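You operate a simulated robot arm through the tools that you are given. There is no shell and no other tool.

You are at the controls of a simulated two-armed robot. One attempt, no reset.

Task
Tamp the open brown-label jar and stand it in the wooden tray.
Fine: in the press; the tray on the bench top, not the shelf; bring the press slide back to the middle. Set down upright: what you pick out.

Only the result counts: the job must be done as asked and must still hold three seconds after the hand-in. Knocking over, shifting, dropping, spilling or breaking anything else fails it.

Robot
Two 7-joint arms with fingered hands on one trunk that stands fixed in place. Base frame: the origin is at the foot of the trunk, x ahead of it, y to its left, z up; the work surface is at about z = 760. Lengths are in mm, angles in degrees, forces in N, time in s.
The left shoulder is at [60, 126, 1230], the right one opposite. With the tool pointing down near the work surface each hand reaches from about 100 to 680 mm from the base axis, measured 20 degrees to its own side. Payload 2.5 kg a hand.
Tool frame (each hand has its own): the origin (TCP) lies between the finger pads and is the grasp point; the fingertips stand 30 mm ahead of it; z points along the fingers, y is the line along which they close. Largest opening 104 mm; the body of the gripper starts 35 mm behind the TCP. The gripper is a hand of 5 fingers: y runs from the thumb to the fingers, the wrist lies at [-15, -104, -178] in the tool frame, and closing takes about 1.5 s.
Orientation is that of the tool frame in the base frame, as a unit quaternion [x, y, z, w]. With the fingers straight down and the wrist toward the robot, the tool's x, y and z point along [0, 1, 0], [1, 0, 0] and [0, 0, -1] of the base frame.

Tools
- The arms move only by the tool jog_arm. It takes "left_targets", "right_targets" or both (then of equal length, played together; a hand with none holds still); each is a list of rows, each a list of 6 numbers: the shift along the tool's x, y, z in mm, then the turn, a rotation vector about the tool's x, y, z in degrees. In form: [[x, y, z, rx, ry, rz], ...]. A call has 1 to 20 rows; each row shifts and turns the commanded pose from where the row before left it, along the tool's axes as they then stand. "left_gripper" and "right_gripper" are, for a hand that has rows, the gripper command, from -1 (shut) to 1 (fully open), values between in proportion, set as the call begins (left out, the last holds). Each row takes 0.2 s and may step no farther than 50 mm and 8.6 degrees from the row before; otherwise, or with a gripper value out of range, the whole call is refused. Where a pose cannot be reached the arm comes as near as it can. A force on the tool above 40 N (or 10 N above the force at the start of the call, whichever is more), or a blocked arm, ends the call early, and 0.2 s more pass. Each finger travels about 153 mm/s and halts on what it meets, pressing with about 31 N; the grip force reading is that of the motor and also rises with nothing between the fingers. The clock runs only during rows and for 0.2 s after the last one: add rows that do not move to give the fingers time. The reply holds the time, the measured pose of the TCP, the force on the tool along the base axes, the opening and the grip force, in the units named above and with some noise, with the torque about the TCP (base axes, N m) and any sound that the robot's microphone picked up.
- Cameras (640 x 400 px; columns grow to the right, rows downward): "scene" is now at [120.3, 26.3, 1430.8]; the picture's right is [0.32, -0.95, 0.00], its down [-0.62, -0.21, -0.75] and it looks along [0.71, 0.24, -0.66] (base axes); focal length 214 px, centre (320, 200). "left" rides on the left gripper at [-80, -78, -141] in its tool frame; the picture's right is [-0.78, -0.30, 0.56], its down [0.53, -0.78, 0.33] and it looks along [0.33, 0.56, 0.76] (tool axes); focal length 247 px, centre (320, 200). "right" rides on the right gripper at [80, -78, -141] in its tool frame; the picture's right is [-0.78, 0.30, -0.56], its down [-0.53, -0.78, 0.33] and it looks along [-0.33, 0.56, 0.76] (tool axes); focal length 247 px, centre (320, 200). There is no depth. A picture from a camera that has moved, and an enlarged one, comes with that camera's place and axes in the base frame and with its lens.
- get_image(camera): a new picture of that camera. No time passes.
- lift_body(by): slides the trunk up (or, below 0, down) by that many mm; the arms and the scene camera ride with it, the base frame stays. It gives what a move gives, with no picture.
- finger_targets(index, middle, ring, little, thumb_bend, thumb_turn, hand): sets how far each is bent, from 0 (flat) to 1 (curled in); at 0.3 the hand is open as for a grip, at 0.7 the pads meet at the TCP. One left out holds its place. A second passes; each finger stops where it meets its share of the squeeze, and holds until it gets a number again. A gripper value or a shape takes the hand back. It gives what a move gives, with no picture; readings hold the bend of each and the force on index, middle, ring, little, thumb and palm. thumb_turn goes from beside the hand (0) to across from the fingers (1), as for a grip.
- preshape(shape, hand): the hand has 5 fingers and takes this shape, open, in about a second: jaw (thumb against the fingers, like two jaws); tri (thumb and two fingers); tip (a fingertip pinch); poke (one finger out to press); point (the index stretched); flat (the hand flat); cup (the hand cupped); fist (a fist). The gripper value then closes the fingers along that shape, each until it touches; the sizes above hold for jaw. It gives what a move gives, with no picture.
- pan_tilt(pan, tilt): turns the head with the scene camera to pan (to the left, within 86 degrees either way) and tilt (down, from -29 to 69), counted from straight ahead of the robot. It gives what a move gives.
- enlarge(camera, box): a new picture of the part [left, top, right, bottom] of that camera's present view, enlarged. No time passes.
- close_job(): hands the job in; it is judged then, once.

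Places have to be worked out from the pictures, the camera data and where the tool is seen. Open the grippers and draw the arms clear of the work before you hand the job in, unless the task says otherwise.

The tools are called after "Request:" by a JSON object that holds its "fn" and its "kwargs". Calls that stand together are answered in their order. jog_arm: Moves the arms, as the interface text tells. Its arguments: {"type":"object","properties":{"left_targets":{"type":"array"},"left_gripper":{"type":"number"},"right_targets":{"type":"array"},"right_gripper":{"type":"number"}},"required":[]} The other tools are called the same way: lift_body (by) slides the trunk up or down; preshape (shape, hand) gives the hand a shape; finger_targets (index, middle, ring, little, thumb_bend, thumb_turn, hand) moves the fingers one by one; pan_tilt (pan, tilt) turns the head that bears the scene camera; get_image (camera) takes a picture; enlarge (camera, box) takes an enlarged picture of a part of a camera's view; close_job () hands the job in.

At the start:

```text
time: 0.0
left_tool_pos: [361.6, 395.3, 1329.2]
left_ee_rot: [0.707, 0.707, 0.0, 0.001]
left_wrist_force: [0.1, -0.7, 1.3]
left_moment: [0.02, 0.04, 0.03]
left_width: 103.5
left_gripper_force: 0.0
left_shape: jaw
left_bend: [0.3, 0.3, 0.3, 0.3, 0.3, 0.98]
left_finger forces: [0.0, 0.0, 0.1, 0.0, 0.0, 0.0]
right_tool_pos: [443.0, -1.1, 1298.2]
right_ee_rot: [0.708, 0.707, 0.0, 0.0]
right_wrist_force: [0.2, -0.3, 0.9]
right_moment: [0.02, -0.01, 0.01]
right_width: 103.7
right_gripper_force: 0.0
right_shape: jaw
right_bend: [0.3, 0.3, 0.3, 0.3, 0.3, 0.98]
right_finger forces: [0.0, 0.0, 0.0, 0.1, 0.0, 0.0]
trunk travel left (down, up): [-625.0, 315.0]
head pan, tilt: [18.4, 41.1]
```

scene: 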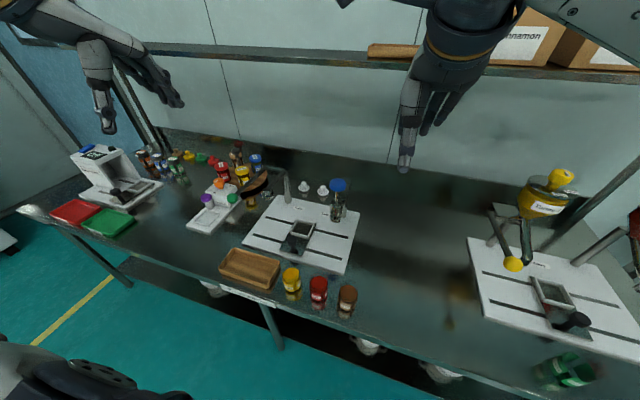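
right: 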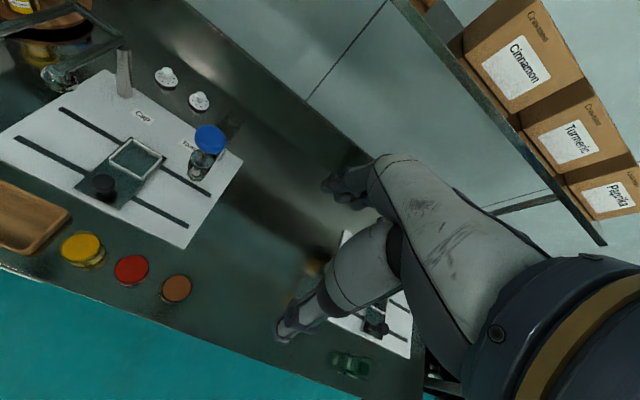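
left: 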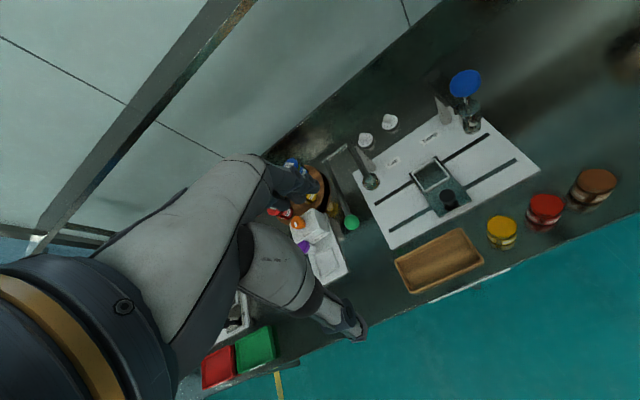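

The first pictures show a press station with a slide, jars in front (yellow, red, brown) and a wooden tray. I enlarge the scene view to study the press and the jars.

Request:
{"fn": "enlarge", "kwargs": {"camera": "scene", "box": [200, 160, 380, 320]}}

Request:
{"fn": "enlarge", "kwargs": {"camera": "scene", "box": [440, 160, 640, 400]}}

Request:
{"fn": "enlarge", "kwargs": {"camera": "right", "box": [0, 0, 320, 310]}}

Request:
{"fn": "enlarge", "kwargs": {"camera": "left", "box": [330, 50, 640, 310]}}

```text
2.50 times, centred on (290, 240) of scene
camera zoom: at [120.3, 26.3, 1430.8], right [0.32, -0.95, 0.0], down [-0.62, -0.21, -0.75], along [0.71, 0.24, -0.66], focal length 536 px, centre (395, 100)
```

zoom: 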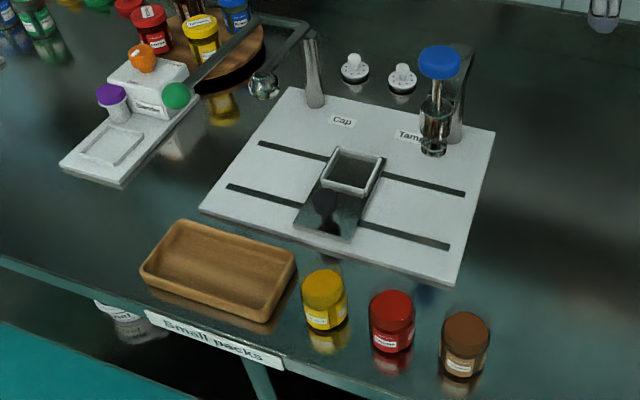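

```text
1.67 times, centred on (540, 280) of scene
camera zoom: at [120.3, 26.3, 1430.8], right [0.32, -0.95, 0.0], down [-0.62, -0.21, -0.75], along [0.71, 0.24, -0.66], focal length 358 px, centre (-47, 67)
```

zoom: 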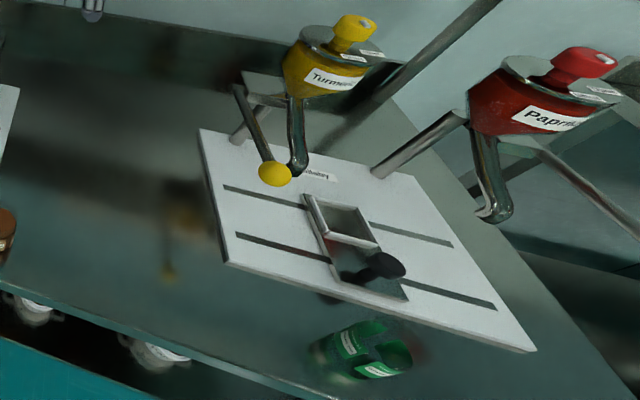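

```text
1.29 times, centred on (160, 155) of right
camera zoom: at [364.2, 79.0, 1438.5], right [0.3, -0.78, 0.56], down [-0.78, -0.53, -0.33], along [0.56, -0.33, -0.76], focal length 319 px, centre (526, 258)
```

zoom: 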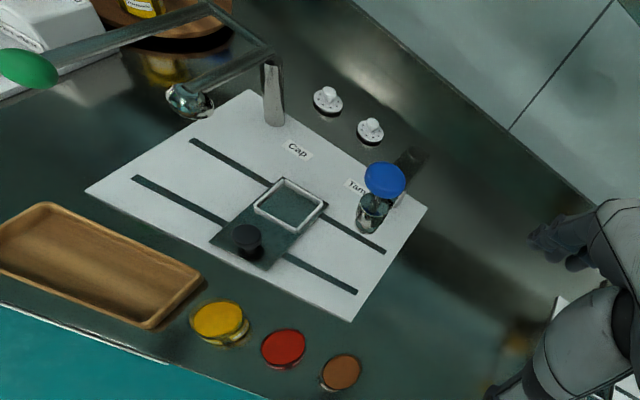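

```text
1.54 times, centred on (485, 180) of left
camera zoom: at [285.1, 313.9, 1468.9], right [-0.3, -0.78, -0.56], down [-0.78, 0.53, -0.33], along [0.56, 0.33, -0.76], focal length 380 px, centre (66, 231)
```

zoom: 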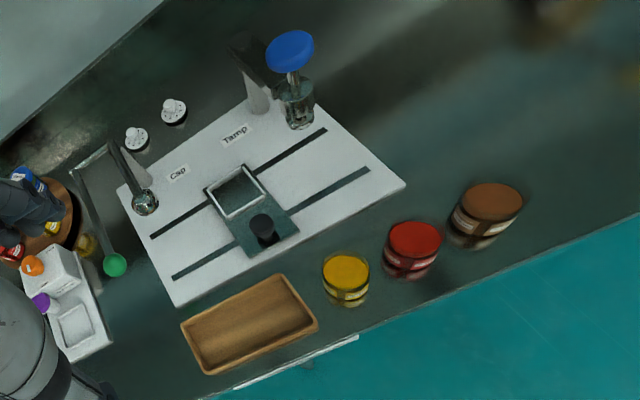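

The three jars in front of the press need a closer look, as do the label colours and whether they are open. I enlarge them further.

Request:
{"fn": "enlarge", "kwargs": {"camera": "scene", "box": [275, 255, 370, 325]}}

Request:
{"fn": "enlarge", "kwargs": {"camera": "left", "box": [475, 155, 635, 255]}}

Request:
{"fn": "enlarge", "kwargs": {"camera": "scene", "box": [120, 130, 280, 240]}}

Request:
{"fn": "enlarge", "kwargs": {"camera": "scene", "box": [280, 165, 360, 265]}}

```text
5.71 times, centred on (322, 290) of scene
camera zoom: at [120.3, 26.3, 1430.8], right [0.32, -0.95, 0.0], down [-0.62, -0.21, -0.75], along [0.71, 0.24, -0.66], focal length 1226 px, centre (306, -314)
```

zoom: 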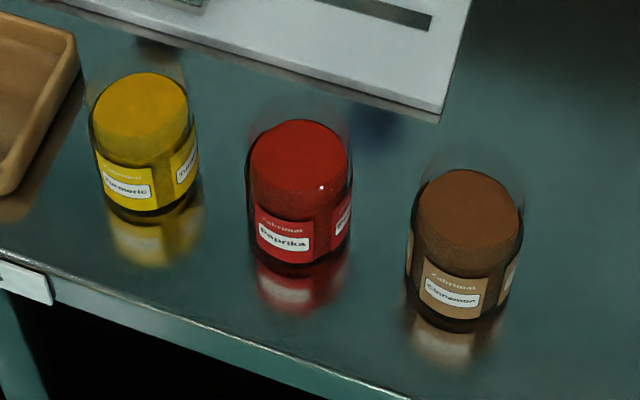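

```text
4.00 times, centred on (555, 205) of left
camera zoom: at [285.1, 313.9, 1468.9], right [-0.3, -0.78, -0.56], down [-0.78, 0.53, -0.33], along [0.56, 0.33, -0.76], focal length 988 px, centre (-620, 180)
```

zoom: 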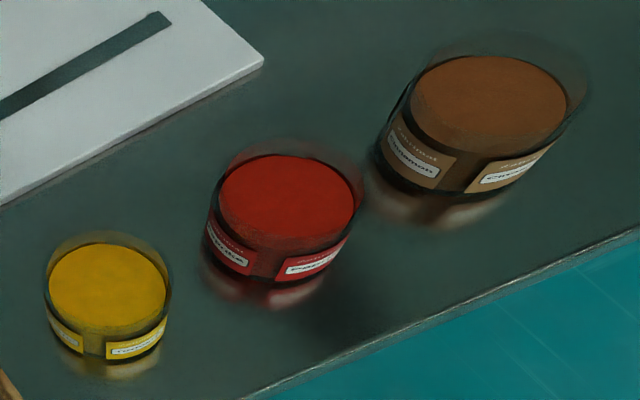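

```text
3.64 times, centred on (200, 185) of scene
camera zoom: at [120.3, 26.3, 1430.8], right [0.32, -0.95, 0.0], down [-0.62, -0.21, -0.75], along [0.71, 0.24, -0.66], focal length 780 px, centre (756, 254)
```

zoom: 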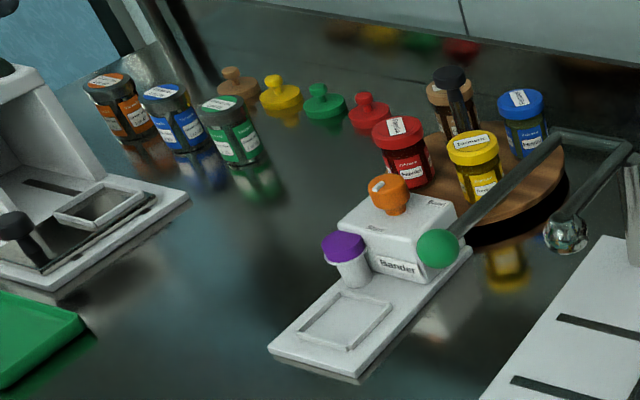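

```text
4.00 times, centred on (320, 215) of scene
camera zoom: at [120.3, 26.3, 1430.8], right [0.32, -0.95, 0.0], down [-0.62, -0.21, -0.75], along [0.71, 0.24, -0.66], focal length 858 px, centre (320, 140)
```

zoom: 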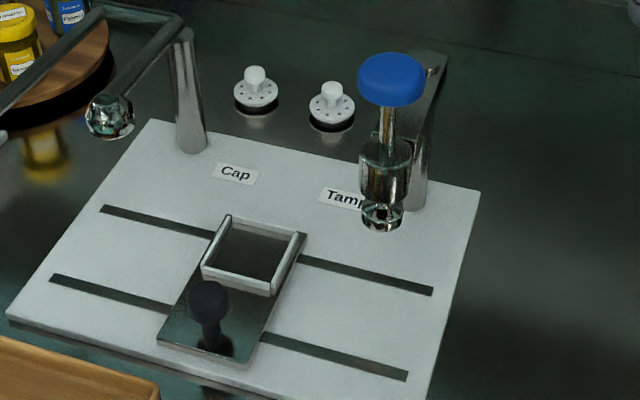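

Brown jar (cinnamon, open) is near (415, 40). The press plate spans x 510–812, y 67–467 with the slide at y≈268. The tamp plunger is near (640, 140), and the tray near (429, 389). I move the left hand in to get a closer camera view of the nest.

Request:
{"fn": "jog_arm", "kwargs": {"left_targets": [[-17.7, 13.2, 37.6, 0, 0, 0], [-17.7, 13.2, 37.6, 0, 0, 0], [-17.7, 13.2, 37.6, 0, 0, 0], [-17.7, 13.2, 37.6, 0, 0, 0], [-17.7, 13.2, 37.6, 0, 0, 0], [-17.7, 13.2, 37.6, 0, 0, 0], [-17.7, 13.2, 37.6, 0, 0, 0], [-17.7, 13.2, 37.6, 0, 0, 0]]}}

```text
time: 1.8
left_tool_pos: [467.8, 254.7, 1025.8]
left_ee_rot: [0.708, 0.707, 0.0, 0.001]
left_wrist_force: [0.2, 0.2, -0.3]
left_moment: [-0.02, 0.03, 0.03]
left_width: 103.8
left_gripper_force: 0.0
left_shape: jaw
left_bend: [0.3, 0.3, 0.3, 0.3, 0.3, 0.98]
left_finger forces: [0.1, 0.1, 0.0, 0.0, 0.0, 0.0]
right_tool_pos: [443.2, -1.0, 1298.4]
right_ee_rot: [0.707, 0.708, 0.001, 0.0]
right_wrist_force: [-0.6, -0.1, 0.3]
right_moment: [0.0, 0.0, -0.01]
right_width: 103.5
right_gripper_force: 0.0
right_shape: jaw
right_bend: [0.3, 0.3, 0.3, 0.3, 0.3, 0.98]
right_finger forces: [0.0, 0.0, 0.0, 0.0, 0.1, 0.0]
trunk travel left (down, up): [-625.0, 315.0]
head pan, tilt: [18.4, 41.1]
```

The left hand is now at (468, 255, 1026). I take pictures to measure the nest, the knob, the plunger and the jars.

Request:
{"fn": "get_image", "kwargs": {"camera": "left"}}

Request:
{"fn": "get_image", "kwargs": {"camera": "scene"}}

Request:
{"fn": "get_image", "kwargs": {"camera": "right"}}

```text
taken
camera left: at [391.1, 173.8, 1166.1], right [-0.3, -0.78, -0.56], down [-0.78, 0.54, -0.33], along [0.56, 0.33, -0.76], focal length 247 px, centre (320, 200)
```

left: 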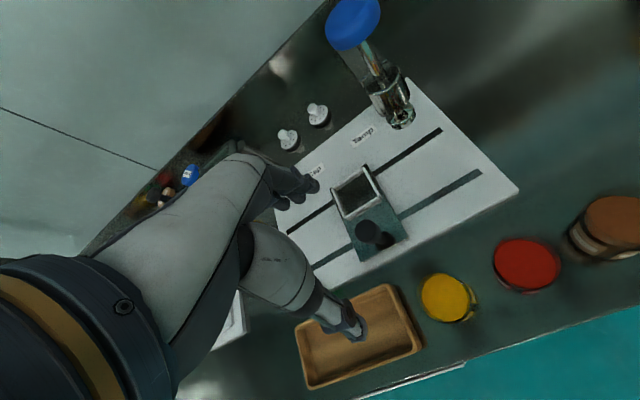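

```text
taken
camera scene: at [120.9, 26.2, 1430.8], right [0.32, -0.95, 0.0], down [-0.62, -0.21, -0.75], along [0.71, 0.24, -0.66], focal length 214 px, centre (320, 200)
```

scene: 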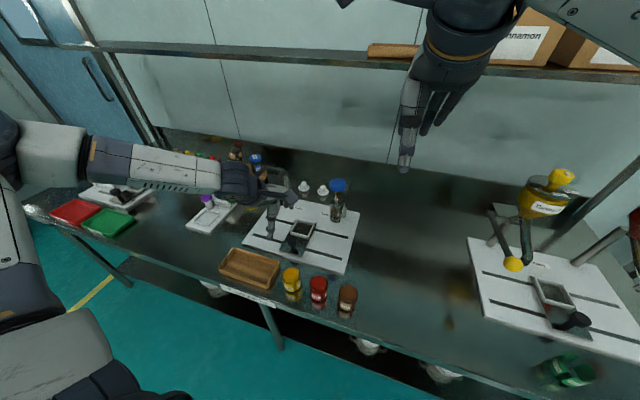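

```text
taken
camera right: at [364.9, 79.0, 1438.3], right [0.3, -0.78, 0.56], down [-0.78, -0.53, -0.33], along [0.56, -0.33, -0.76], focal length 247 px, centre (320, 200)
```

right: 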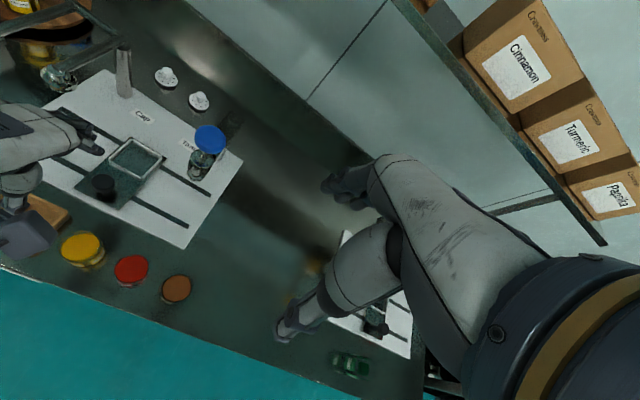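

The left camera shows the nest, knob, plunger and jars well. I enlarge them to measure.

Request:
{"fn": "enlarge", "kwargs": {"camera": "left", "box": [310, 140, 430, 270]}}

Request:
{"fn": "enlarge", "kwargs": {"camera": "left", "box": [310, 0, 470, 140]}}

Request:
{"fn": "enlarge", "kwargs": {"camera": "left", "box": [410, 170, 640, 330]}}

Request:
{"fn": "enlarge", "kwargs": {"camera": "scene", "box": [215, 150, 375, 320]}}

```text
3.08 times, centred on (370, 205) of left
camera zoom: at [391.1, 173.8, 1166.1], right [-0.3, -0.78, -0.56], down [-0.78, 0.54, -0.33], along [0.56, 0.33, -0.76], focal length 760 px, centre (166, 185)
```

zoom: 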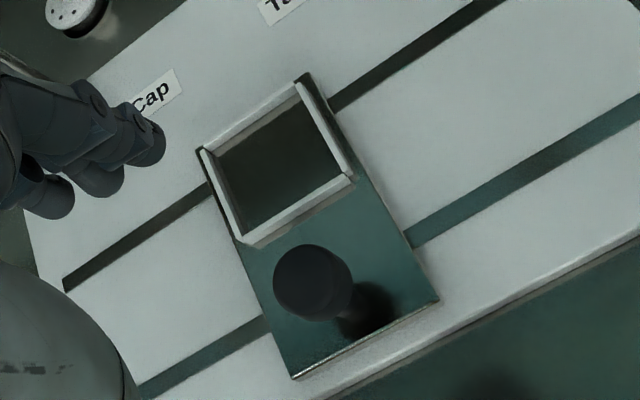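

```text
2.86 times, centred on (390, 70) of left
camera zoom: at [391.1, 173.8, 1166.1], right [-0.3, -0.78, -0.56], down [-0.78, 0.54, -0.33], along [0.56, 0.33, -0.76], focal length 706 px, centre (120, 571)
```

zoom: 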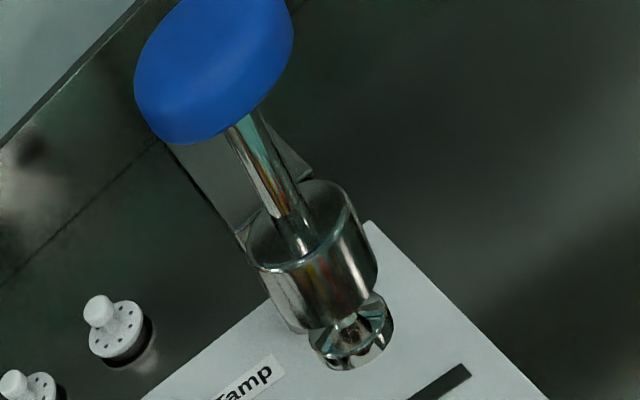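

```text
2.50 times, centred on (525, 250) of left
camera zoom: at [391.1, 173.8, 1166.1], right [-0.3, -0.78, -0.56], down [-0.78, 0.54, -0.33], along [0.56, 0.33, -0.76], focal length 617 px, centre (-192, 75)
```

zoom: 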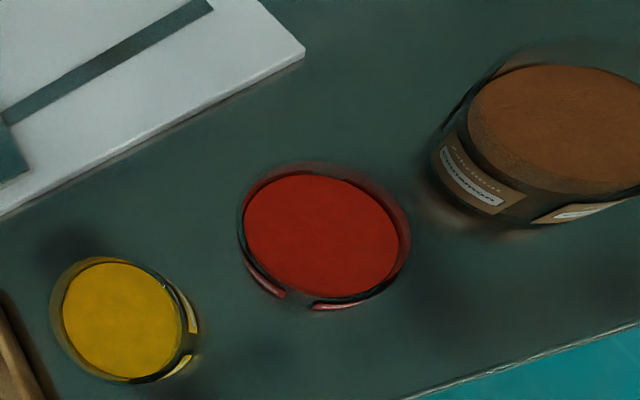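

```text
2.35 times, centred on (295, 235) of scene
camera zoom: at [120.9, 26.2, 1430.8], right [0.32, -0.95, 0.0], down [-0.62, -0.21, -0.75], along [0.71, 0.24, -0.66], focal length 505 px, centre (379, 118)
```

zoom: 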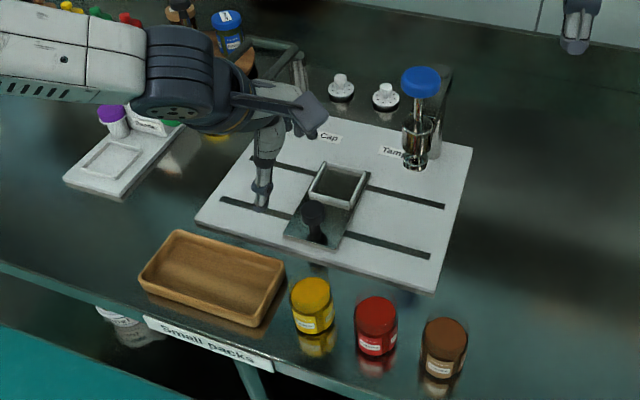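

From the two cameras: nest centre ≈ (634, 264), slide knob ≈ (542, 268, 825), plunger axis ≈ (640, 143) with its knob at z≈1018, brown jar ≈ (416, 41). I zoom in on the brown jar to measure its height and width.

Request:
{"fn": "enlarge", "kwargs": {"camera": "scene", "box": [325, 275, 373, 305]}}

Request:
{"fn": "enlarge", "kwargs": {"camera": "scene", "box": [325, 292, 373, 322]}}

Request:
{"fn": "enlarge", "kwargs": {"camera": "right", "box": [150, 265, 206, 310]}}

Request:
{"fn": "enlarge", "kwargs": {"camera": "right", "box": [70, 120, 230, 240]}}

```text
13.33 times, centred on (349, 290) of scene
camera zoom: at [120.9, 26.2, 1430.8], right [0.32, -0.95, 0.0], down [-0.62, -0.21, -0.75], along [0.71, 0.24, -0.66], focal length 2860 px, centre (-67, -1000)
```

zoom: 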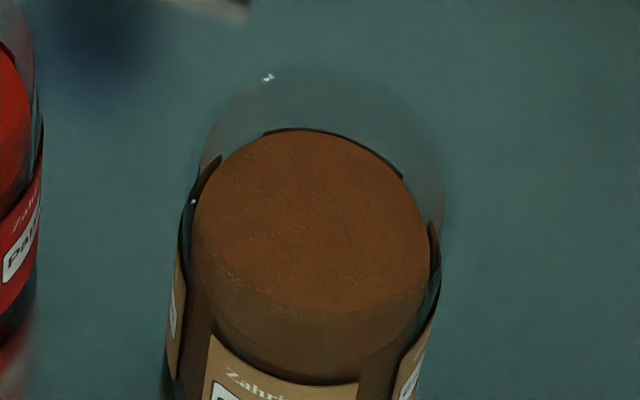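

```text
13.33 times, centred on (349, 307) of scene
camera zoom: at [120.9, 26.2, 1430.8], right [0.32, -0.95, 0.0], down [-0.62, -0.21, -0.75], along [0.71, 0.24, -0.66], focal length 2860 px, centre (-67, -1227)
```

zoom: 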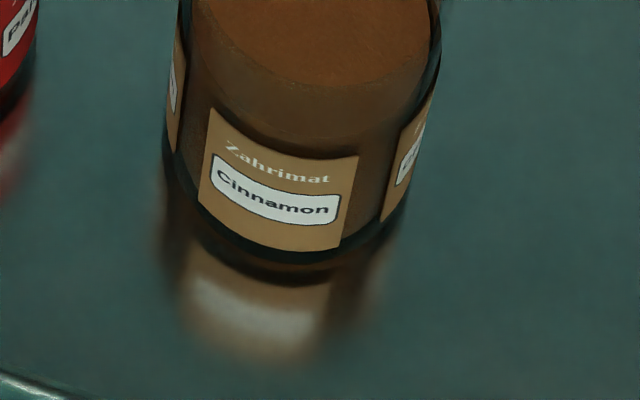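

```text
8.89 times, centred on (178, 288) of right
camera zoom: at [364.9, 79.0, 1438.3], right [0.3, -0.78, 0.56], down [-0.78, -0.53, -0.33], along [0.56, -0.33, -0.76], focal length 2195 px, centre (1582, -578)
```

zoom: 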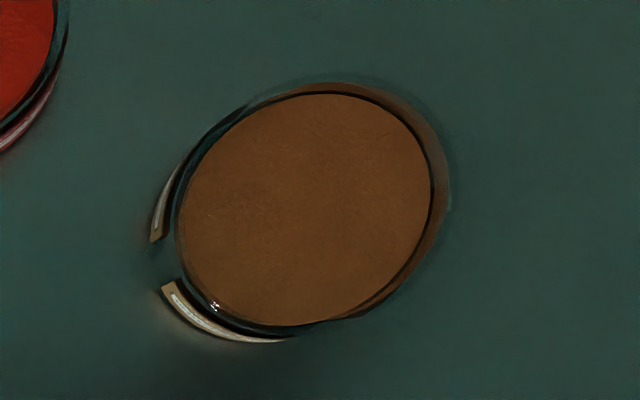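

```text
3.33 times, centred on (150, 180) of right
camera zoom: at [364.9, 79.0, 1438.3], right [0.3, -0.78, 0.56], down [-0.78, -0.53, -0.33], along [0.56, -0.33, -0.76], focal length 823 px, centre (887, 267)
```

zoom: 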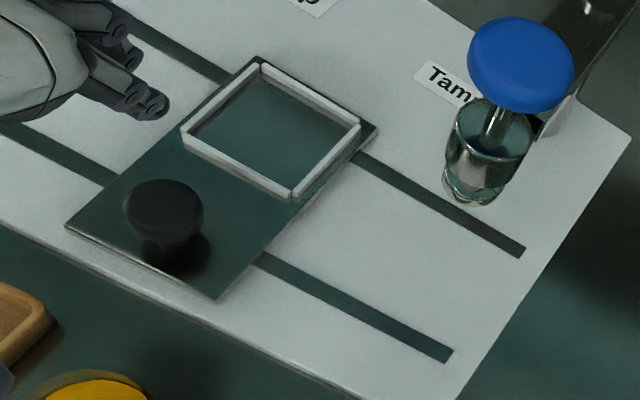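

Triangulation gives the brown jar's centre ≈ (417, 43), diameter ≈ 54, rim at z≈853, with the powder about 23 below the rim. I bring the left hand over it, high enough to clear all the jars.

Request:
{"fn": "jog_arm", "kwargs": {"left_targets": [[-42.4, -10.2, 5.2, 0, 0, 0], [-42.4, -10.2, 5.2, 0, 0, 0], [-42.4, -10.2, 5.2, 0, 0, 0], [-42.4, -10.2, 5.2, 0, 0, 0], [-42.4, -10.2, 5.2, 0, 0, 0]], "left_gripper": 1}}

```text
time: 3.0
left_tool_pos: [412.6, 71.6, 1019.5]
left_ee_rot: [0.707, 0.707, -0.001, 0.0]
left_wrist_force: [0.0, -0.1, 0.3]
left_moment: [0.0, 0.01, 0.04]
left_width: 103.4
left_gripper_force: 0.0
left_shape: jaw
left_bend: [0.3, 0.3, 0.3, 0.3, 0.3, 0.98]
left_finger forces: [0.0, 0.0, 0.0, 0.1, 0.0, 0.0]
left hand out of reach, approached as far as the arm can: row 5
right_tool_pos: [442.4, -3.3, 1298.5]
right_ee_rot: [0.707, 0.708, -0.001, 0.0]
right_wrist_force: [-0.4, -0.8, -0.1]
right_moment: [-0.01, -0.02, 0.0]
right_width: 103.6
right_gripper_force: 0.0
right_shape: jaw
right_bend: [0.3, 0.3, 0.3, 0.3, 0.3, 0.98]
right_finger forces: [0.1, 0.1, 0.0, 0.0, 0.0, 0.0]
trunk travel left (down, up): [-625.0, 315.0]
head pan, tilt: [18.4, 41.1]
```

The left arm stopped short at y≈72, its reach limit in this posture. I look at the scene to see the arm's pose.

Request:
{"fn": "get_image", "kwargs": {"camera": "scene"}}

Request:
{"fn": "get_image", "kwargs": {"camera": "left"}}

Request:
{"fn": "get_image", "kwargs": {"camera": "right"}}

```text
taken
camera scene: at [119.8, 26.0, 1430.9], right [0.32, -0.95, 0.0], down [-0.62, -0.21, -0.75], along [0.72, 0.24, -0.66], focal length 214 px, centre (320, 200)
```

scene: 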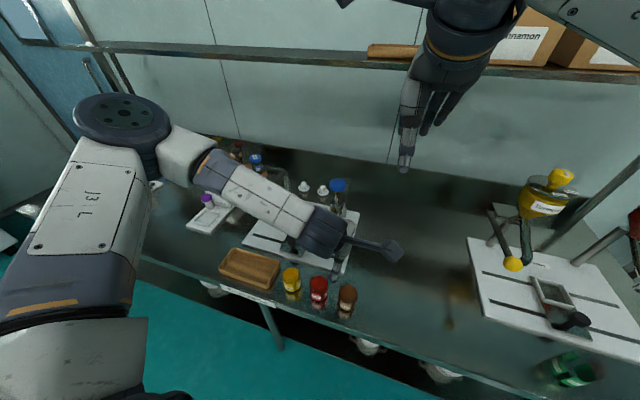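

```text
taken
camera left: at [336.6, -8.9, 1159.3], right [-0.3, -0.78, -0.56], down [-0.78, 0.53, -0.33], along [0.56, 0.33, -0.76], focal length 247 px, centre (320, 200)
```

left: 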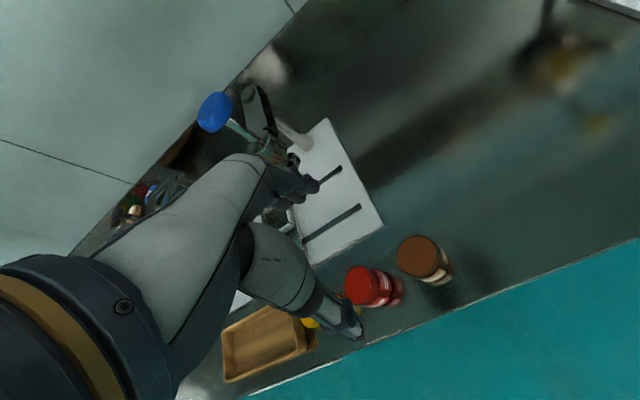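

```text
taken
camera right: at [363.7, 78.7, 1438.7], right [0.3, -0.78, 0.56], down [-0.78, -0.53, -0.33], along [0.56, -0.33, -0.76], focal length 247 px, centre (320, 200)
```

right: 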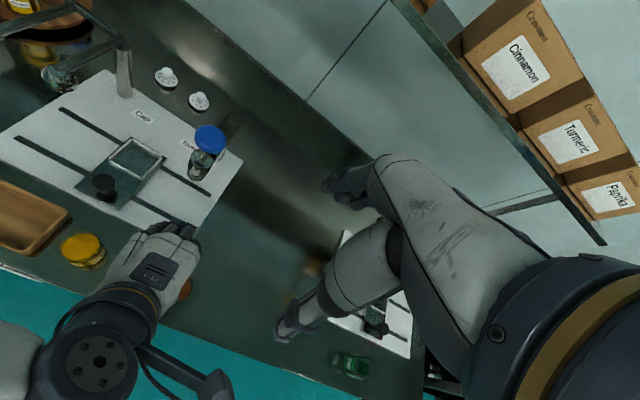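

The posture limits the left hand at this yaw. I turn the left hand about its vertical by 34° so that its wrist swings toward the left, keeping the TCP target over the jar.

Request:
{"fn": "jog_arm", "kwargs": {"left_targets": [[0, 0, 0, 0, 0, 8.5], [0, 0, 0, 0, 0, 8.5], [0, 0, 0, 0, 0, 8.5], [0, 0, 0, 0, 0, 8.5], [0, 0, 0, 0, 0, 0]]}}

```text
time: 4.2
left_tool_pos: [411.9, 72.2, 1019.0]
left_ee_rot: [0.883, 0.468, 0.0, -0.001]
left_wrist_force: [0.2, 0.4, 0.8]
left_moment: [0.02, -0.03, 0.01]
left_width: 104.2
left_gripper_force: 0.0
left_shape: jaw
left_bend: [0.3, 0.3, 0.3, 0.3, 0.3, 0.98]
left_finger forces: [0.0, 0.1, 0.1, 0.1, 0.0, 0.1]
right_tool_pos: [442.9, -1.0, 1297.5]
right_ee_rot: [0.707, 0.707, -0.001, 0.0]
right_wrist_force: [-0.4, -0.1, -0.1]
right_moment: [-0.02, -0.02, -0.01]
right_width: 103.6
right_gripper_force: 0.1
right_shape: jaw
right_bend: [0.3, 0.3, 0.3, 0.3, 0.3, 0.98]
right_finger forces: [0.1, 0.0, 0.0, 0.0, 0.0, 0.1]
trunk travel left (down, up): [-625.0, 315.0]
head pan, tilt: [18.4, 41.1]
```

The turn succeeded; tool y now points along (0.83, −0.56). Now I shift to be right over the jar at (417, 43, 1000).

Request:
{"fn": "jog_arm", "kwargs": {"left_targets": [[-10.6, 10.2, 9.5, 0, 0, 0], [-10.6, 10.2, 9.5, 0, 0, 0], [0, 0, 0, 0, 0, 0]]}}

```text
time: 5.0
left_tool_pos: [416.7, 42.4, 1000.2]
left_ee_rot: [0.883, 0.47, 0.0, 0.0]
left_wrist_force: [0.8, 0.2, 0.5]
left_moment: [0.04, -0.02, 0.02]
left_width: 103.5
left_gripper_force: 0.0
left_shape: jaw
left_bend: [0.3, 0.3, 0.3, 0.3, 0.3, 0.98]
left_finger forces: [0.0, 0.1, 0.1, 0.0, 0.0, 0.1]
right_tool_pos: [442.6, -1.8, 1297.2]
right_ee_rot: [0.706, 0.708, 0.0, 0.001]
right_wrist_force: [0.3, 0.9, -0.5]
right_moment: [-0.01, 0.01, 0.0]
right_width: 103.5
right_gripper_force: 0.1
right_shape: jaw
right_bend: [0.3, 0.3, 0.3, 0.3, 0.3, 0.98]
right_finger forces: [0.0, 0.0, 0.0, 0.0, 0.0, 0.0]
trunk travel left (down, up): [-625.0, 315.0]
head pan, tilt: [18.4, 41.1]
```

The hand is above the jar at (416.7, 42.4, 1000). I check alignment from all the cameras before descending.

Request:
{"fn": "get_image", "kwargs": {"camera": "left"}}

Request:
{"fn": "enlarge", "kwargs": {"camera": "scene", "box": [240, 190, 400, 320]}}

Request:
{"fn": "enlarge", "kwargs": {"camera": "right", "box": [40, 200, 260, 370]}}

```text
taken
camera left: at [309.3, 18.5, 1139.1], right [-0.68, -0.48, -0.56], down [-0.34, 0.88, -0.33], along [0.65, -0.03, -0.76], focal length 247 px, centre (320, 200)
```

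left: 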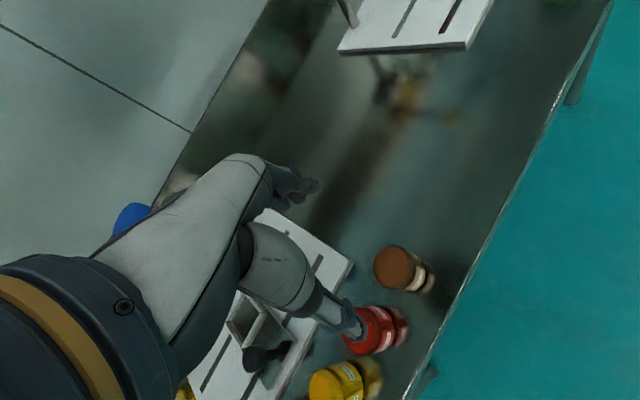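

```text
3.08 times, centred on (320, 255) of scene
camera zoom: at [120.2, 26.2, 1430.9], right [0.32, -0.95, 0.0], down [-0.62, -0.21, -0.75], along [0.71, 0.24, -0.66], focal length 660 px, centre (320, 31)
```

zoom: 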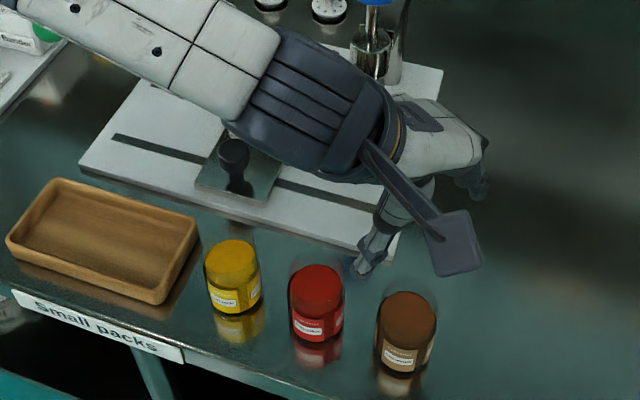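

```text
2.35 times, centred on (150, 285) of right
camera zoom: at [364.2, 78.9, 1438.6], right [0.3, -0.78, 0.56], down [-0.78, -0.53, -0.33], along [0.56, -0.33, -0.76], focal length 581 px, centre (720, 0)
```

zoom: 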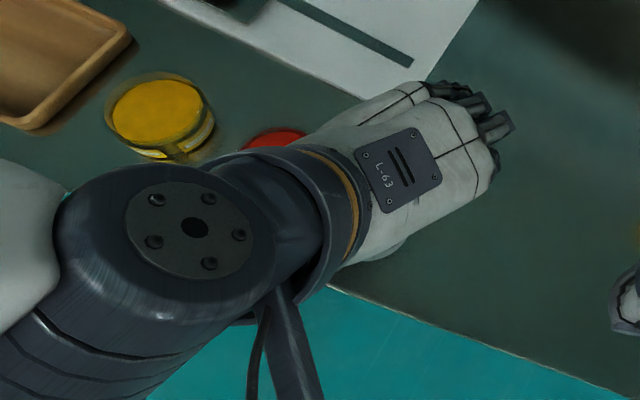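

The thumb is clear of the red jar, and the brown jar sits between thumb and fingers. I descend to z≈880 first and look.

Request:
{"fn": "jog_arm", "kwargs": {"left_targets": [[0, 0, 30, 0, 0, 0], [0, 0, 30, 0, 0, 0], [0, 0, 30, 0, 0, 0], [0, 0, 30, 0, 0, 0], [0, 0, 0, 0, 0, 0]]}}

```text
time: 6.2
left_tool_pos: [403.2, 92.2, 927.6]
left_ee_rot: [0.883, 0.469, -0.001, -0.001]
left_wrist_force: [0.2, 0.3, 0.2]
left_moment: [0.02, 0.01, 0.02]
left_width: 103.7
left_gripper_force: 0.1
left_shape: jaw
left_bend: [0.3, 0.3, 0.3, 0.3, 0.3, 0.98]
left_finger forces: [0.0, 0.0, 0.0, 0.0, 0.0, 0.0]
left hand out of reach, approached as far as the arm can: row 1, 2, 3, 4
right_tool_pos: [442.1, -0.9, 1298.7]
right_ee_rot: [0.707, 0.707, 0.0, 0.0]
right_wrist_force: [-0.4, -0.1, 0.4]
right_moment: [-0.01, -0.01, 0.0]
right_width: 103.5
right_gripper_force: 0.1
right_shape: jaw
right_bend: [0.3, 0.3, 0.3, 0.3, 0.3, 0.98]
right_finger forces: [0.1, 0.0, 0.1, 0.1, 0.1, 0.0]
trunk travel left (down, up): [-625.0, 315.0]
head pan, tilt: [18.4, 41.1]
```

The arm cannot go lower there with the trunk this high; it slid to (403, 92, 928) but stayed above the jars. I return to the reachable pose over the jar at z=1000 and will lower with the trunk instead.

Request:
{"fn": "jog_arm", "kwargs": {"left_targets": [[0, 0, -36.3, 0, 0, 0], [0, 0, -36.3, 0, 0, 0], [-16.8, 19.7, 0, 0, 0, 0], [-16.8, 19.7, 0, 0, 0, 0], [0, 0, 0, 0, 0, 0]]}}

```text
time: 7.4
left_tool_pos: [417.1, 43.2, 1002.4]
left_ee_rot: [0.883, 0.47, -0.001, 0.0]
left_wrist_force: [-0.7, -0.4, 0.6]
left_moment: [-0.03, 0.02, 0.0]
left_width: 103.8
left_gripper_force: 0.1
left_shape: jaw
left_bend: [0.3, 0.3, 0.3, 0.3, 0.3, 0.98]
left_finger forces: [0.0, 0.1, 0.1, 0.0, 0.0, 0.0]
right_tool_pos: [442.3, -1.4, 1297.7]
right_ee_rot: [0.707, 0.707, -0.001, 0.0]
right_wrist_force: [-0.3, 0.6, 0.3]
right_moment: [0.02, -0.02, 0.0]
right_width: 103.8
right_gripper_force: 0.0
right_shape: jaw
right_bend: [0.3, 0.3, 0.3, 0.3, 0.3, 0.98]
right_finger forces: [0.0, 0.0, 0.1, 0.1, 0.0, 0.1]
trunk travel left (down, up): [-625.0, 315.0]
head pan, tilt: [18.4, 41.1]
```

Back over the jar at (417, 43, 1002). I lower the trunk by 90 mm first, keeping the same arm posture, then check.

Request:
{"fn": "lift_body", "kwargs": {"by": -90}}

```text
time: 8.7
left_tool_pos: [417.1, 42.1, 913.9]
left_ee_rot: [0.883, 0.469, 0.0, 0.0]
left_wrist_force: [0.0, -0.7, -0.1]
left_moment: [-0.01, 0.05, -0.01]
left_width: 103.6
left_gripper_force: 0.0
left_shape: jaw
left_bend: [0.3, 0.3, 0.3, 0.3, 0.3, 0.98]
left_finger forces: [0.1, 0.0, 0.0, 0.0, 0.0, 0.0]
right_tool_pos: [442.1, -1.1, 1208.0]
right_ee_rot: [0.707, 0.707, 0.001, 0.0]
right_wrist_force: [-0.1, -0.7, -0.4]
right_moment: [0.02, -0.02, -0.02]
right_width: 103.6
right_gripper_force: 0.0
right_shape: jaw
right_bend: [0.3, 0.3, 0.3, 0.3, 0.3, 0.98]
right_finger forces: [0.0, 0.1, 0.0, 0.0, 0.0, 0.1]
trunk travel left (down, up): [-535.0, 405.0]
head pan, tilt: [18.4, 41.1]
```

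The trunk lowered cleanly and the fingertips are at z≈884. I check how the jar stands between thumb and fingers.

Request:
{"fn": "get_image", "kwargs": {"camera": "left"}}

Request:
{"fn": "enlarge", "kwargs": {"camera": "scene", "box": [260, 230, 420, 340]}}

Request:
{"fn": "get_image", "kwargs": {"camera": "right"}}

Request:
{"fn": "get_image", "kwargs": {"camera": "scene"}}

```text
taken
camera left: at [309.5, 18.5, 1052.2], right [-0.68, -0.48, -0.56], down [-0.34, 0.88, -0.33], along [0.65, -0.03, -0.76], focal length 247 px, centre (320, 200)
```

left: 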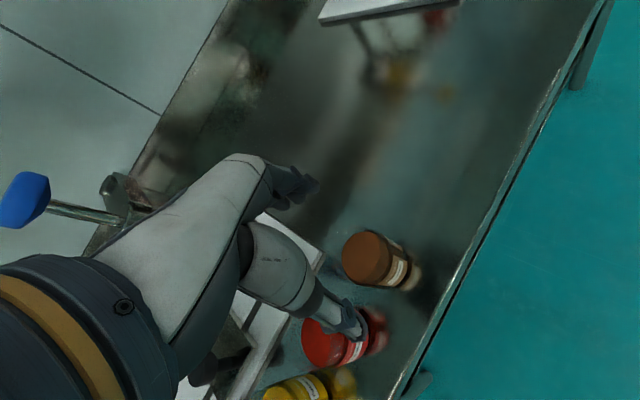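

```text
3.64 times, centred on (340, 285) of scene
camera zoom: at [120.2, 26.3, 1340.9], right [0.32, -0.95, 0.0], down [-0.62, -0.21, -0.75], along [0.71, 0.24, -0.66], focal length 780 px, centre (247, -109)
```

zoom: 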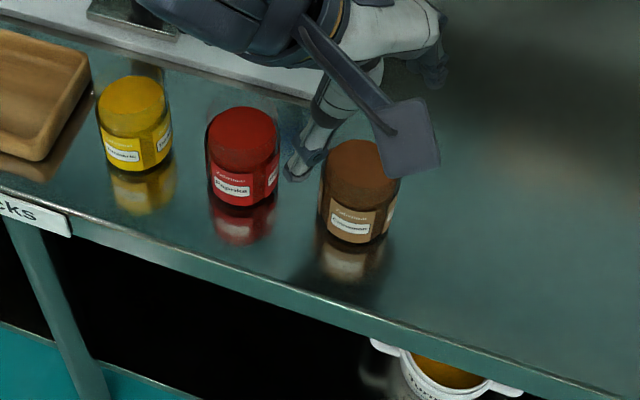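

```text
taken
camera right: at [364.1, 79.1, 1348.6], right [0.3, -0.78, 0.56], down [-0.78, -0.53, -0.33], along [0.56, -0.33, -0.76], focal length 247 px, centre (320, 200)
```

right: 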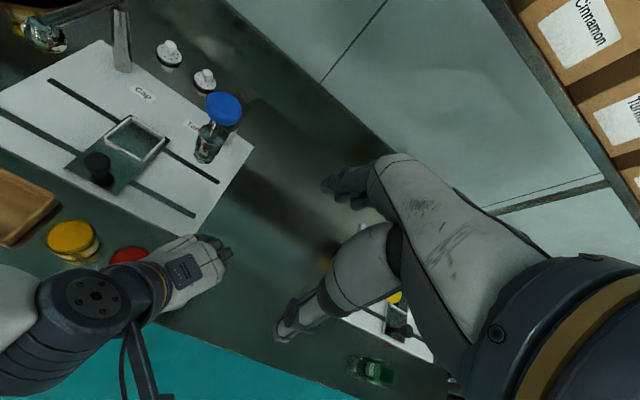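

```text
taken
camera scene: at [120.2, 26.3, 1340.9], right [0.32, -0.95, 0.0], down [-0.62, -0.21, -0.75], along [0.71, 0.24, -0.66], focal length 214 px, centre (320, 200)
```

scene: 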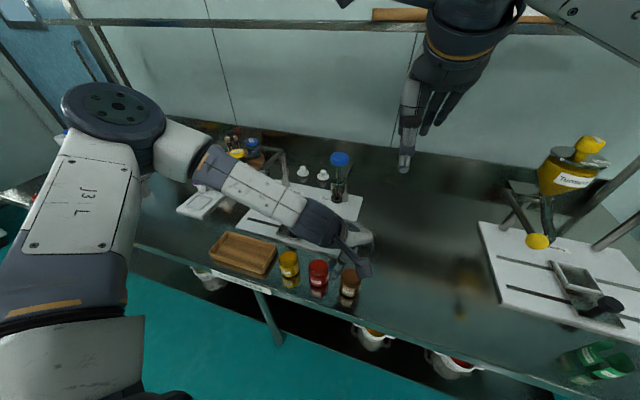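

Thumb-tip prediction matches the picture well (≈(376, 76)). I zoom the left camera on the brown jar to fix its centre.

Request:
{"fn": "enlarge", "kwargs": {"camera": "left", "box": [330, 215, 442, 285]}}

Request:
{"fn": "enlarge", "kwargs": {"camera": "left", "box": [280, 280, 408, 360]}}

```text
5.71 times, centred on (386, 250) of left
camera zoom: at [309.5, 18.5, 1052.2], right [-0.68, -0.48, -0.56], down [-0.34, 0.88, -0.33], along [0.65, -0.03, -0.76], focal length 1411 px, centre (-57, -86)
```

zoom: 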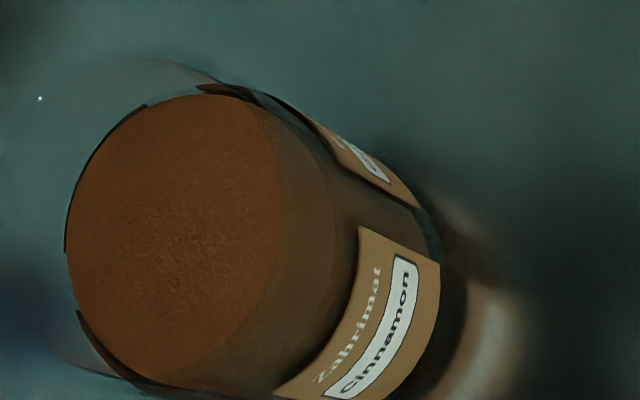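

```text
5.00 times, centred on (344, 320) of left
camera zoom: at [309.5, 18.5, 1052.2], right [-0.68, -0.48, -0.56], down [-0.34, 0.88, -0.33], along [0.65, -0.03, -0.76], focal length 1235 px, centre (200, -400)
```

zoom: 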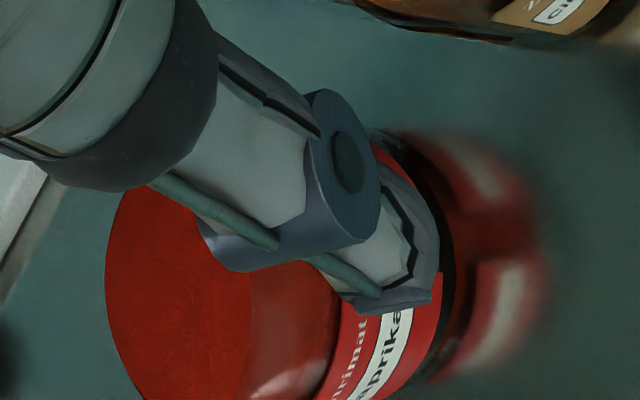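

Jar centre fits (415–417, 41), so the hand is well placed. I lower the trunk 50 mm more, watching the forces.

Request:
{"fn": "lift_body", "kwargs": {"by": -50}}

Request:
{"fn": "enlarge", "kwargs": {"camera": "scene", "box": [270, 240, 430, 340]}}

Request:
{"fn": "enlarge", "kwargs": {"camera": "left", "box": [240, 160, 480, 360]}}

```text
time: 9.6
left_tool_pos: [417.6, 43.5, 862.2]
left_ee_rot: [0.883, 0.47, 0.0, 0.0]
left_wrist_force: [-0.6, -0.2, 0.5]
left_moment: [-0.02, 0.01, -0.02]
left_width: 103.8
left_gripper_force: 0.0
left_shape: jaw
left_bend: [0.3, 0.3, 0.3, 0.3, 0.3, 0.98]
left_finger forces: [0.0, 0.1, 0.0, 0.0, 0.1, 0.1]
right_tool_pos: [442.2, -1.1, 1156.9]
right_ee_rot: [0.707, 0.707, 0.0, -0.001]
right_wrist_force: [0.2, 0.7, 0.6]
right_moment: [-0.03, -0.04, -0.01]
right_width: 103.8
right_gripper_force: 0.0
right_shape: jaw
right_bend: [0.3, 0.3, 0.3, 0.3, 0.3, 0.98]
right_finger forces: [0.1, 0.0, 0.0, 0.1, 0.0, 0.1]
trunk travel left (down, up): [-485.0, 455.0]
head pan, tilt: [18.4, 41.1]
```

```text
4.00 times, centred on (350, 290) of scene
camera zoom: at [120.2, 26.3, 1290.8], right [0.32, -0.95, 0.0], down [-0.62, -0.21, -0.75], along [0.71, 0.24, -0.66], focal length 858 px, centre (200, -160)
```

zoom: 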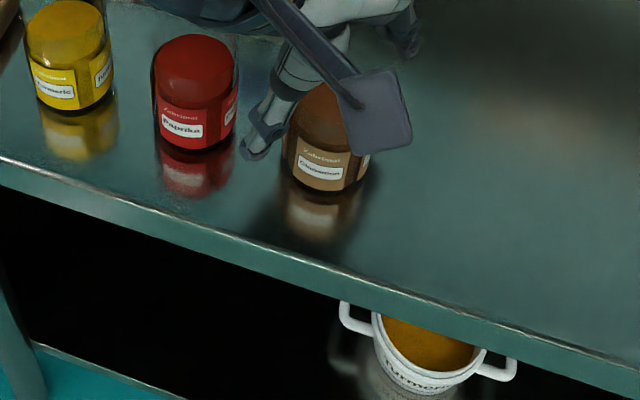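

```text
2.00 times, centred on (360, 260) of left
camera zoom: at [309.5, 18.5, 1002.2], right [-0.68, -0.48, -0.56], down [-0.34, 0.88, -0.33], along [0.65, -0.03, -0.76], focal length 494 px, centre (240, 80)
```

zoom: 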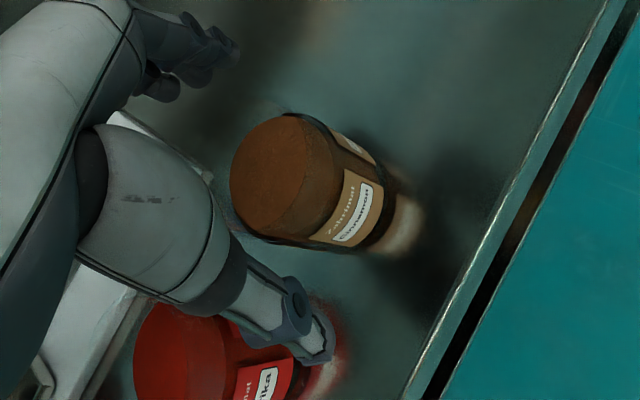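

The thumb passes between the red and brown jars without touching. I lower 27 mm more so the pads reach the upper half of the jar.

Request:
{"fn": "lift_body", "kwargs": {"by": -27}}

Request:
{"fn": "enlarge", "kwargs": {"camera": "scene", "box": [270, 240, 430, 340]}}

Request:
{"fn": "enlarge", "kwargs": {"camera": "left", "box": [200, 140, 440, 340]}}

Request:
{"fn": "get_image", "kwargs": {"camera": "right"}}

```text
time: 10.3
left_tool_pos: [417.5, 42.5, 834.2]
left_ee_rot: [0.883, 0.469, 0.0, 0.0]
left_wrist_force: [1.0, 0.5, 0.0]
left_moment: [0.02, -0.02, 0.02]
left_width: 103.5
left_gripper_force: 0.0
left_shape: jaw
left_bend: [0.3, 0.3, 0.3, 0.3, 0.3, 0.98]
left_finger forces: [0.0, 0.0, 0.1, 0.0, 0.1, 0.1]
right_tool_pos: [441.8, -1.0, 1130.5]
right_ee_rot: [0.707, 0.707, 0.001, 0.0]
right_wrist_force: [0.0, 0.9, 0.1]
right_moment: [0.02, 0.0, -0.01]
right_width: 103.7
right_gripper_force: 0.1
right_shape: jaw
right_bend: [0.3, 0.3, 0.3, 0.3, 0.3, 0.98]
right_finger forces: [0.0, 0.0, 0.0, 0.1, 0.1, 0.1]
trunk travel left (down, up): [-458.0, 482.0]
head pan, tilt: [18.4, 41.1]
```

```text
4.00 times, centred on (350, 290) of scene
camera zoom: at [120.2, 26.3, 1263.8], right [0.32, -0.95, 0.0], down [-0.62, -0.21, -0.75], along [0.71, 0.24, -0.66], focal length 858 px, centre (200, -160)
```

zoom: 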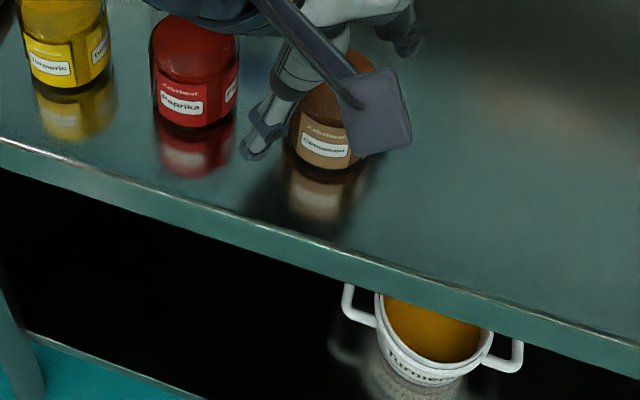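

```text
2.00 times, centred on (320, 240) of left
camera zoom: at [309.5, 18.5, 975.2], right [-0.68, -0.48, -0.56], down [-0.35, 0.88, -0.33], along [0.65, -0.03, -0.76], focal length 494 px, centre (320, 120)
```

zoom: 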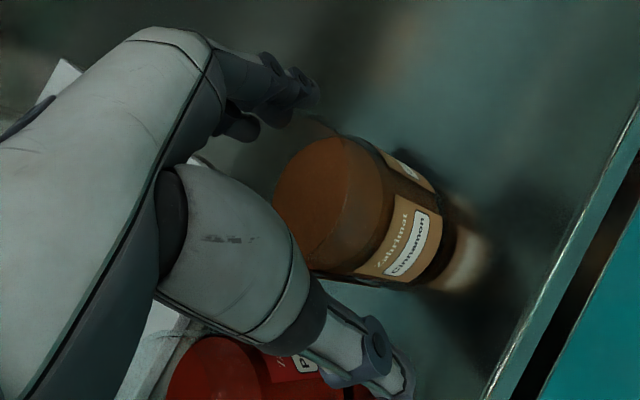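

```text
taken
camera right: at [364.1, 79.0, 1271.5], right [0.3, -0.78, 0.56], down [-0.78, -0.53, -0.33], along [0.56, -0.33, -0.76], focal length 247 px, centre (320, 200)
```

right: 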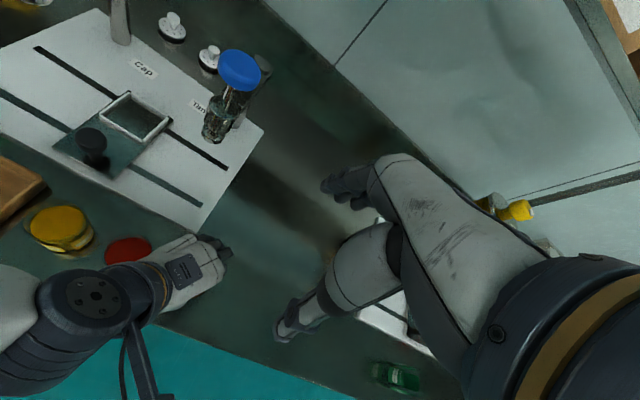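

The jar is between the digits, with no contact yet. I close partway (about 64 mm) to check centring before gripping.

Request:
{"fn": "jog_arm", "kwargs": {"left_targets": [[0, 0, 0, 0, 0, 0], [0, 0, 0, 0, 0, 0], [0, 0, 0, 0, 0, 0], [0, 0, 0, 0, 0, 0]], "left_gripper": 0.23}}

Request:
{"fn": "enlarge", "kwargs": {"camera": "left", "box": [200, 140, 440, 340]}}

Request:
{"fn": "enlarge", "kwargs": {"camera": "scene", "box": [310, 240, 406, 300]}}

```text
time: 11.3
left_tool_pos: [417.1, 42.3, 835.3]
left_ee_rot: [0.883, 0.469, 0.0, -0.001]
left_wrist_force: [0.4, 0.7, 0.6]
left_moment: [0.0, 0.01, 0.02]
left_width: 64.5
left_gripper_force: 0.0
left_shape: jaw
left_bend: [0.28, 0.4, 0.36, 0.39, 0.64, 1.0]
left_finger forces: [0.1, 0.0, 0.0, 0.0, 0.0, 0.0]
right_tool_pos: [443.3, -2.8, 1129.5]
right_ee_rot: [0.707, 0.707, 0.0, 0.0]
right_wrist_force: [0.1, -0.1, 0.5]
right_moment: [-0.03, -0.01, 0.03]
right_width: 103.4
right_gripper_force: 0.0
right_shape: jaw
right_bend: [0.3, 0.3, 0.3, 0.3, 0.3, 0.98]
right_finger forces: [0.0, 0.0, 0.0, 0.0, 0.1, 0.0]
trunk travel left (down, up): [-458.0, 482.0]
head pan, tilt: [18.4, 41.1]
```

```text
2.00 times, centred on (320, 240) of left
camera zoom: at [309.5, 18.5, 975.2], right [-0.68, -0.48, -0.56], down [-0.35, 0.88, -0.33], along [0.65, -0.03, -0.76], focal length 494 px, centre (320, 120)
```

zoom: 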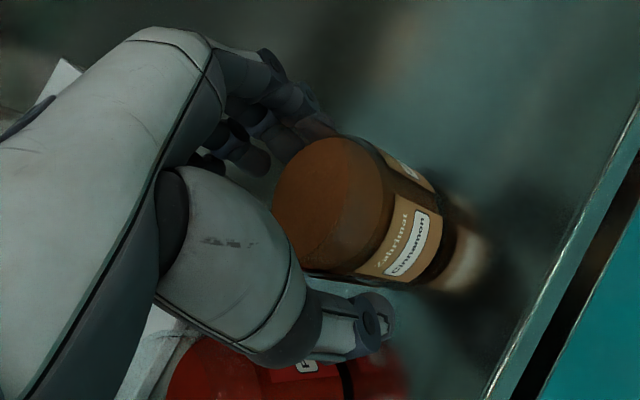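

```text
6.67 times, centred on (358, 270) of scene
camera zoom: at [120.3, 26.3, 1263.8], right [0.32, -0.95, 0.0], down [-0.62, -0.21, -0.75], along [0.71, 0.24, -0.66], focal length 1430 px, centre (67, -267)
```

zoom: 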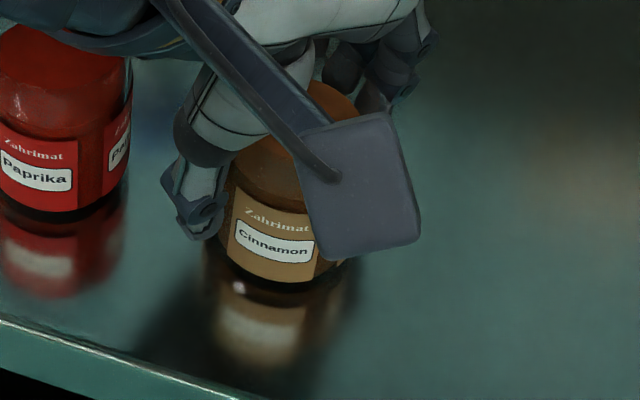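

The hand has closed to 64 mm without touching. I zoom the left camera to see how thumb and fingers line up with the jar.

Request:
{"fn": "enlarge", "kwargs": {"camera": "left", "box": [280, 190, 440, 330]}}

Request:
{"fn": "enlarge", "kwargs": {"camera": "scene", "box": [330, 235, 394, 285]}}

```text
2.86 times, centred on (360, 260) of left
camera zoom: at [309.5, 18.5, 975.2], right [-0.68, -0.48, -0.56], down [-0.35, 0.88, -0.33], along [0.65, -0.03, -0.76], focal length 706 px, centre (206, 29)
```

zoom: 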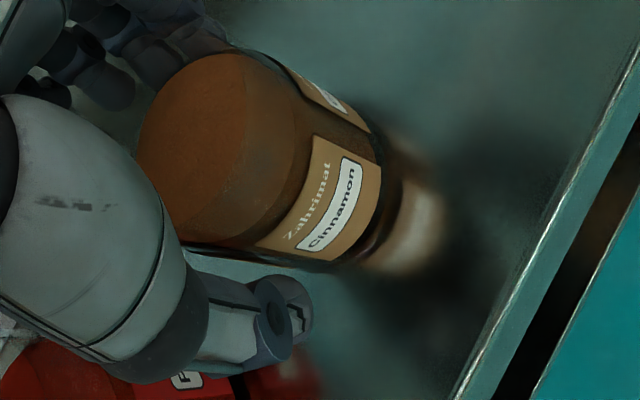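

```text
8.00 times, centred on (362, 260) of scene
camera zoom: at [120.3, 26.3, 1263.8], right [0.32, -0.95, 0.0], down [-0.62, -0.21, -0.75], along [0.71, 0.24, -0.66], focal length 1716 px, centre (-16, -280)
```

zoom: 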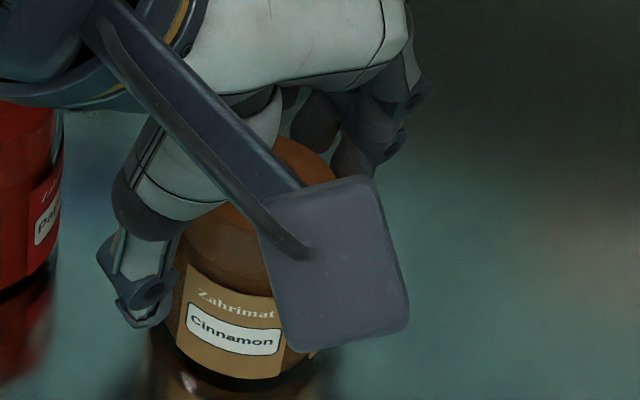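

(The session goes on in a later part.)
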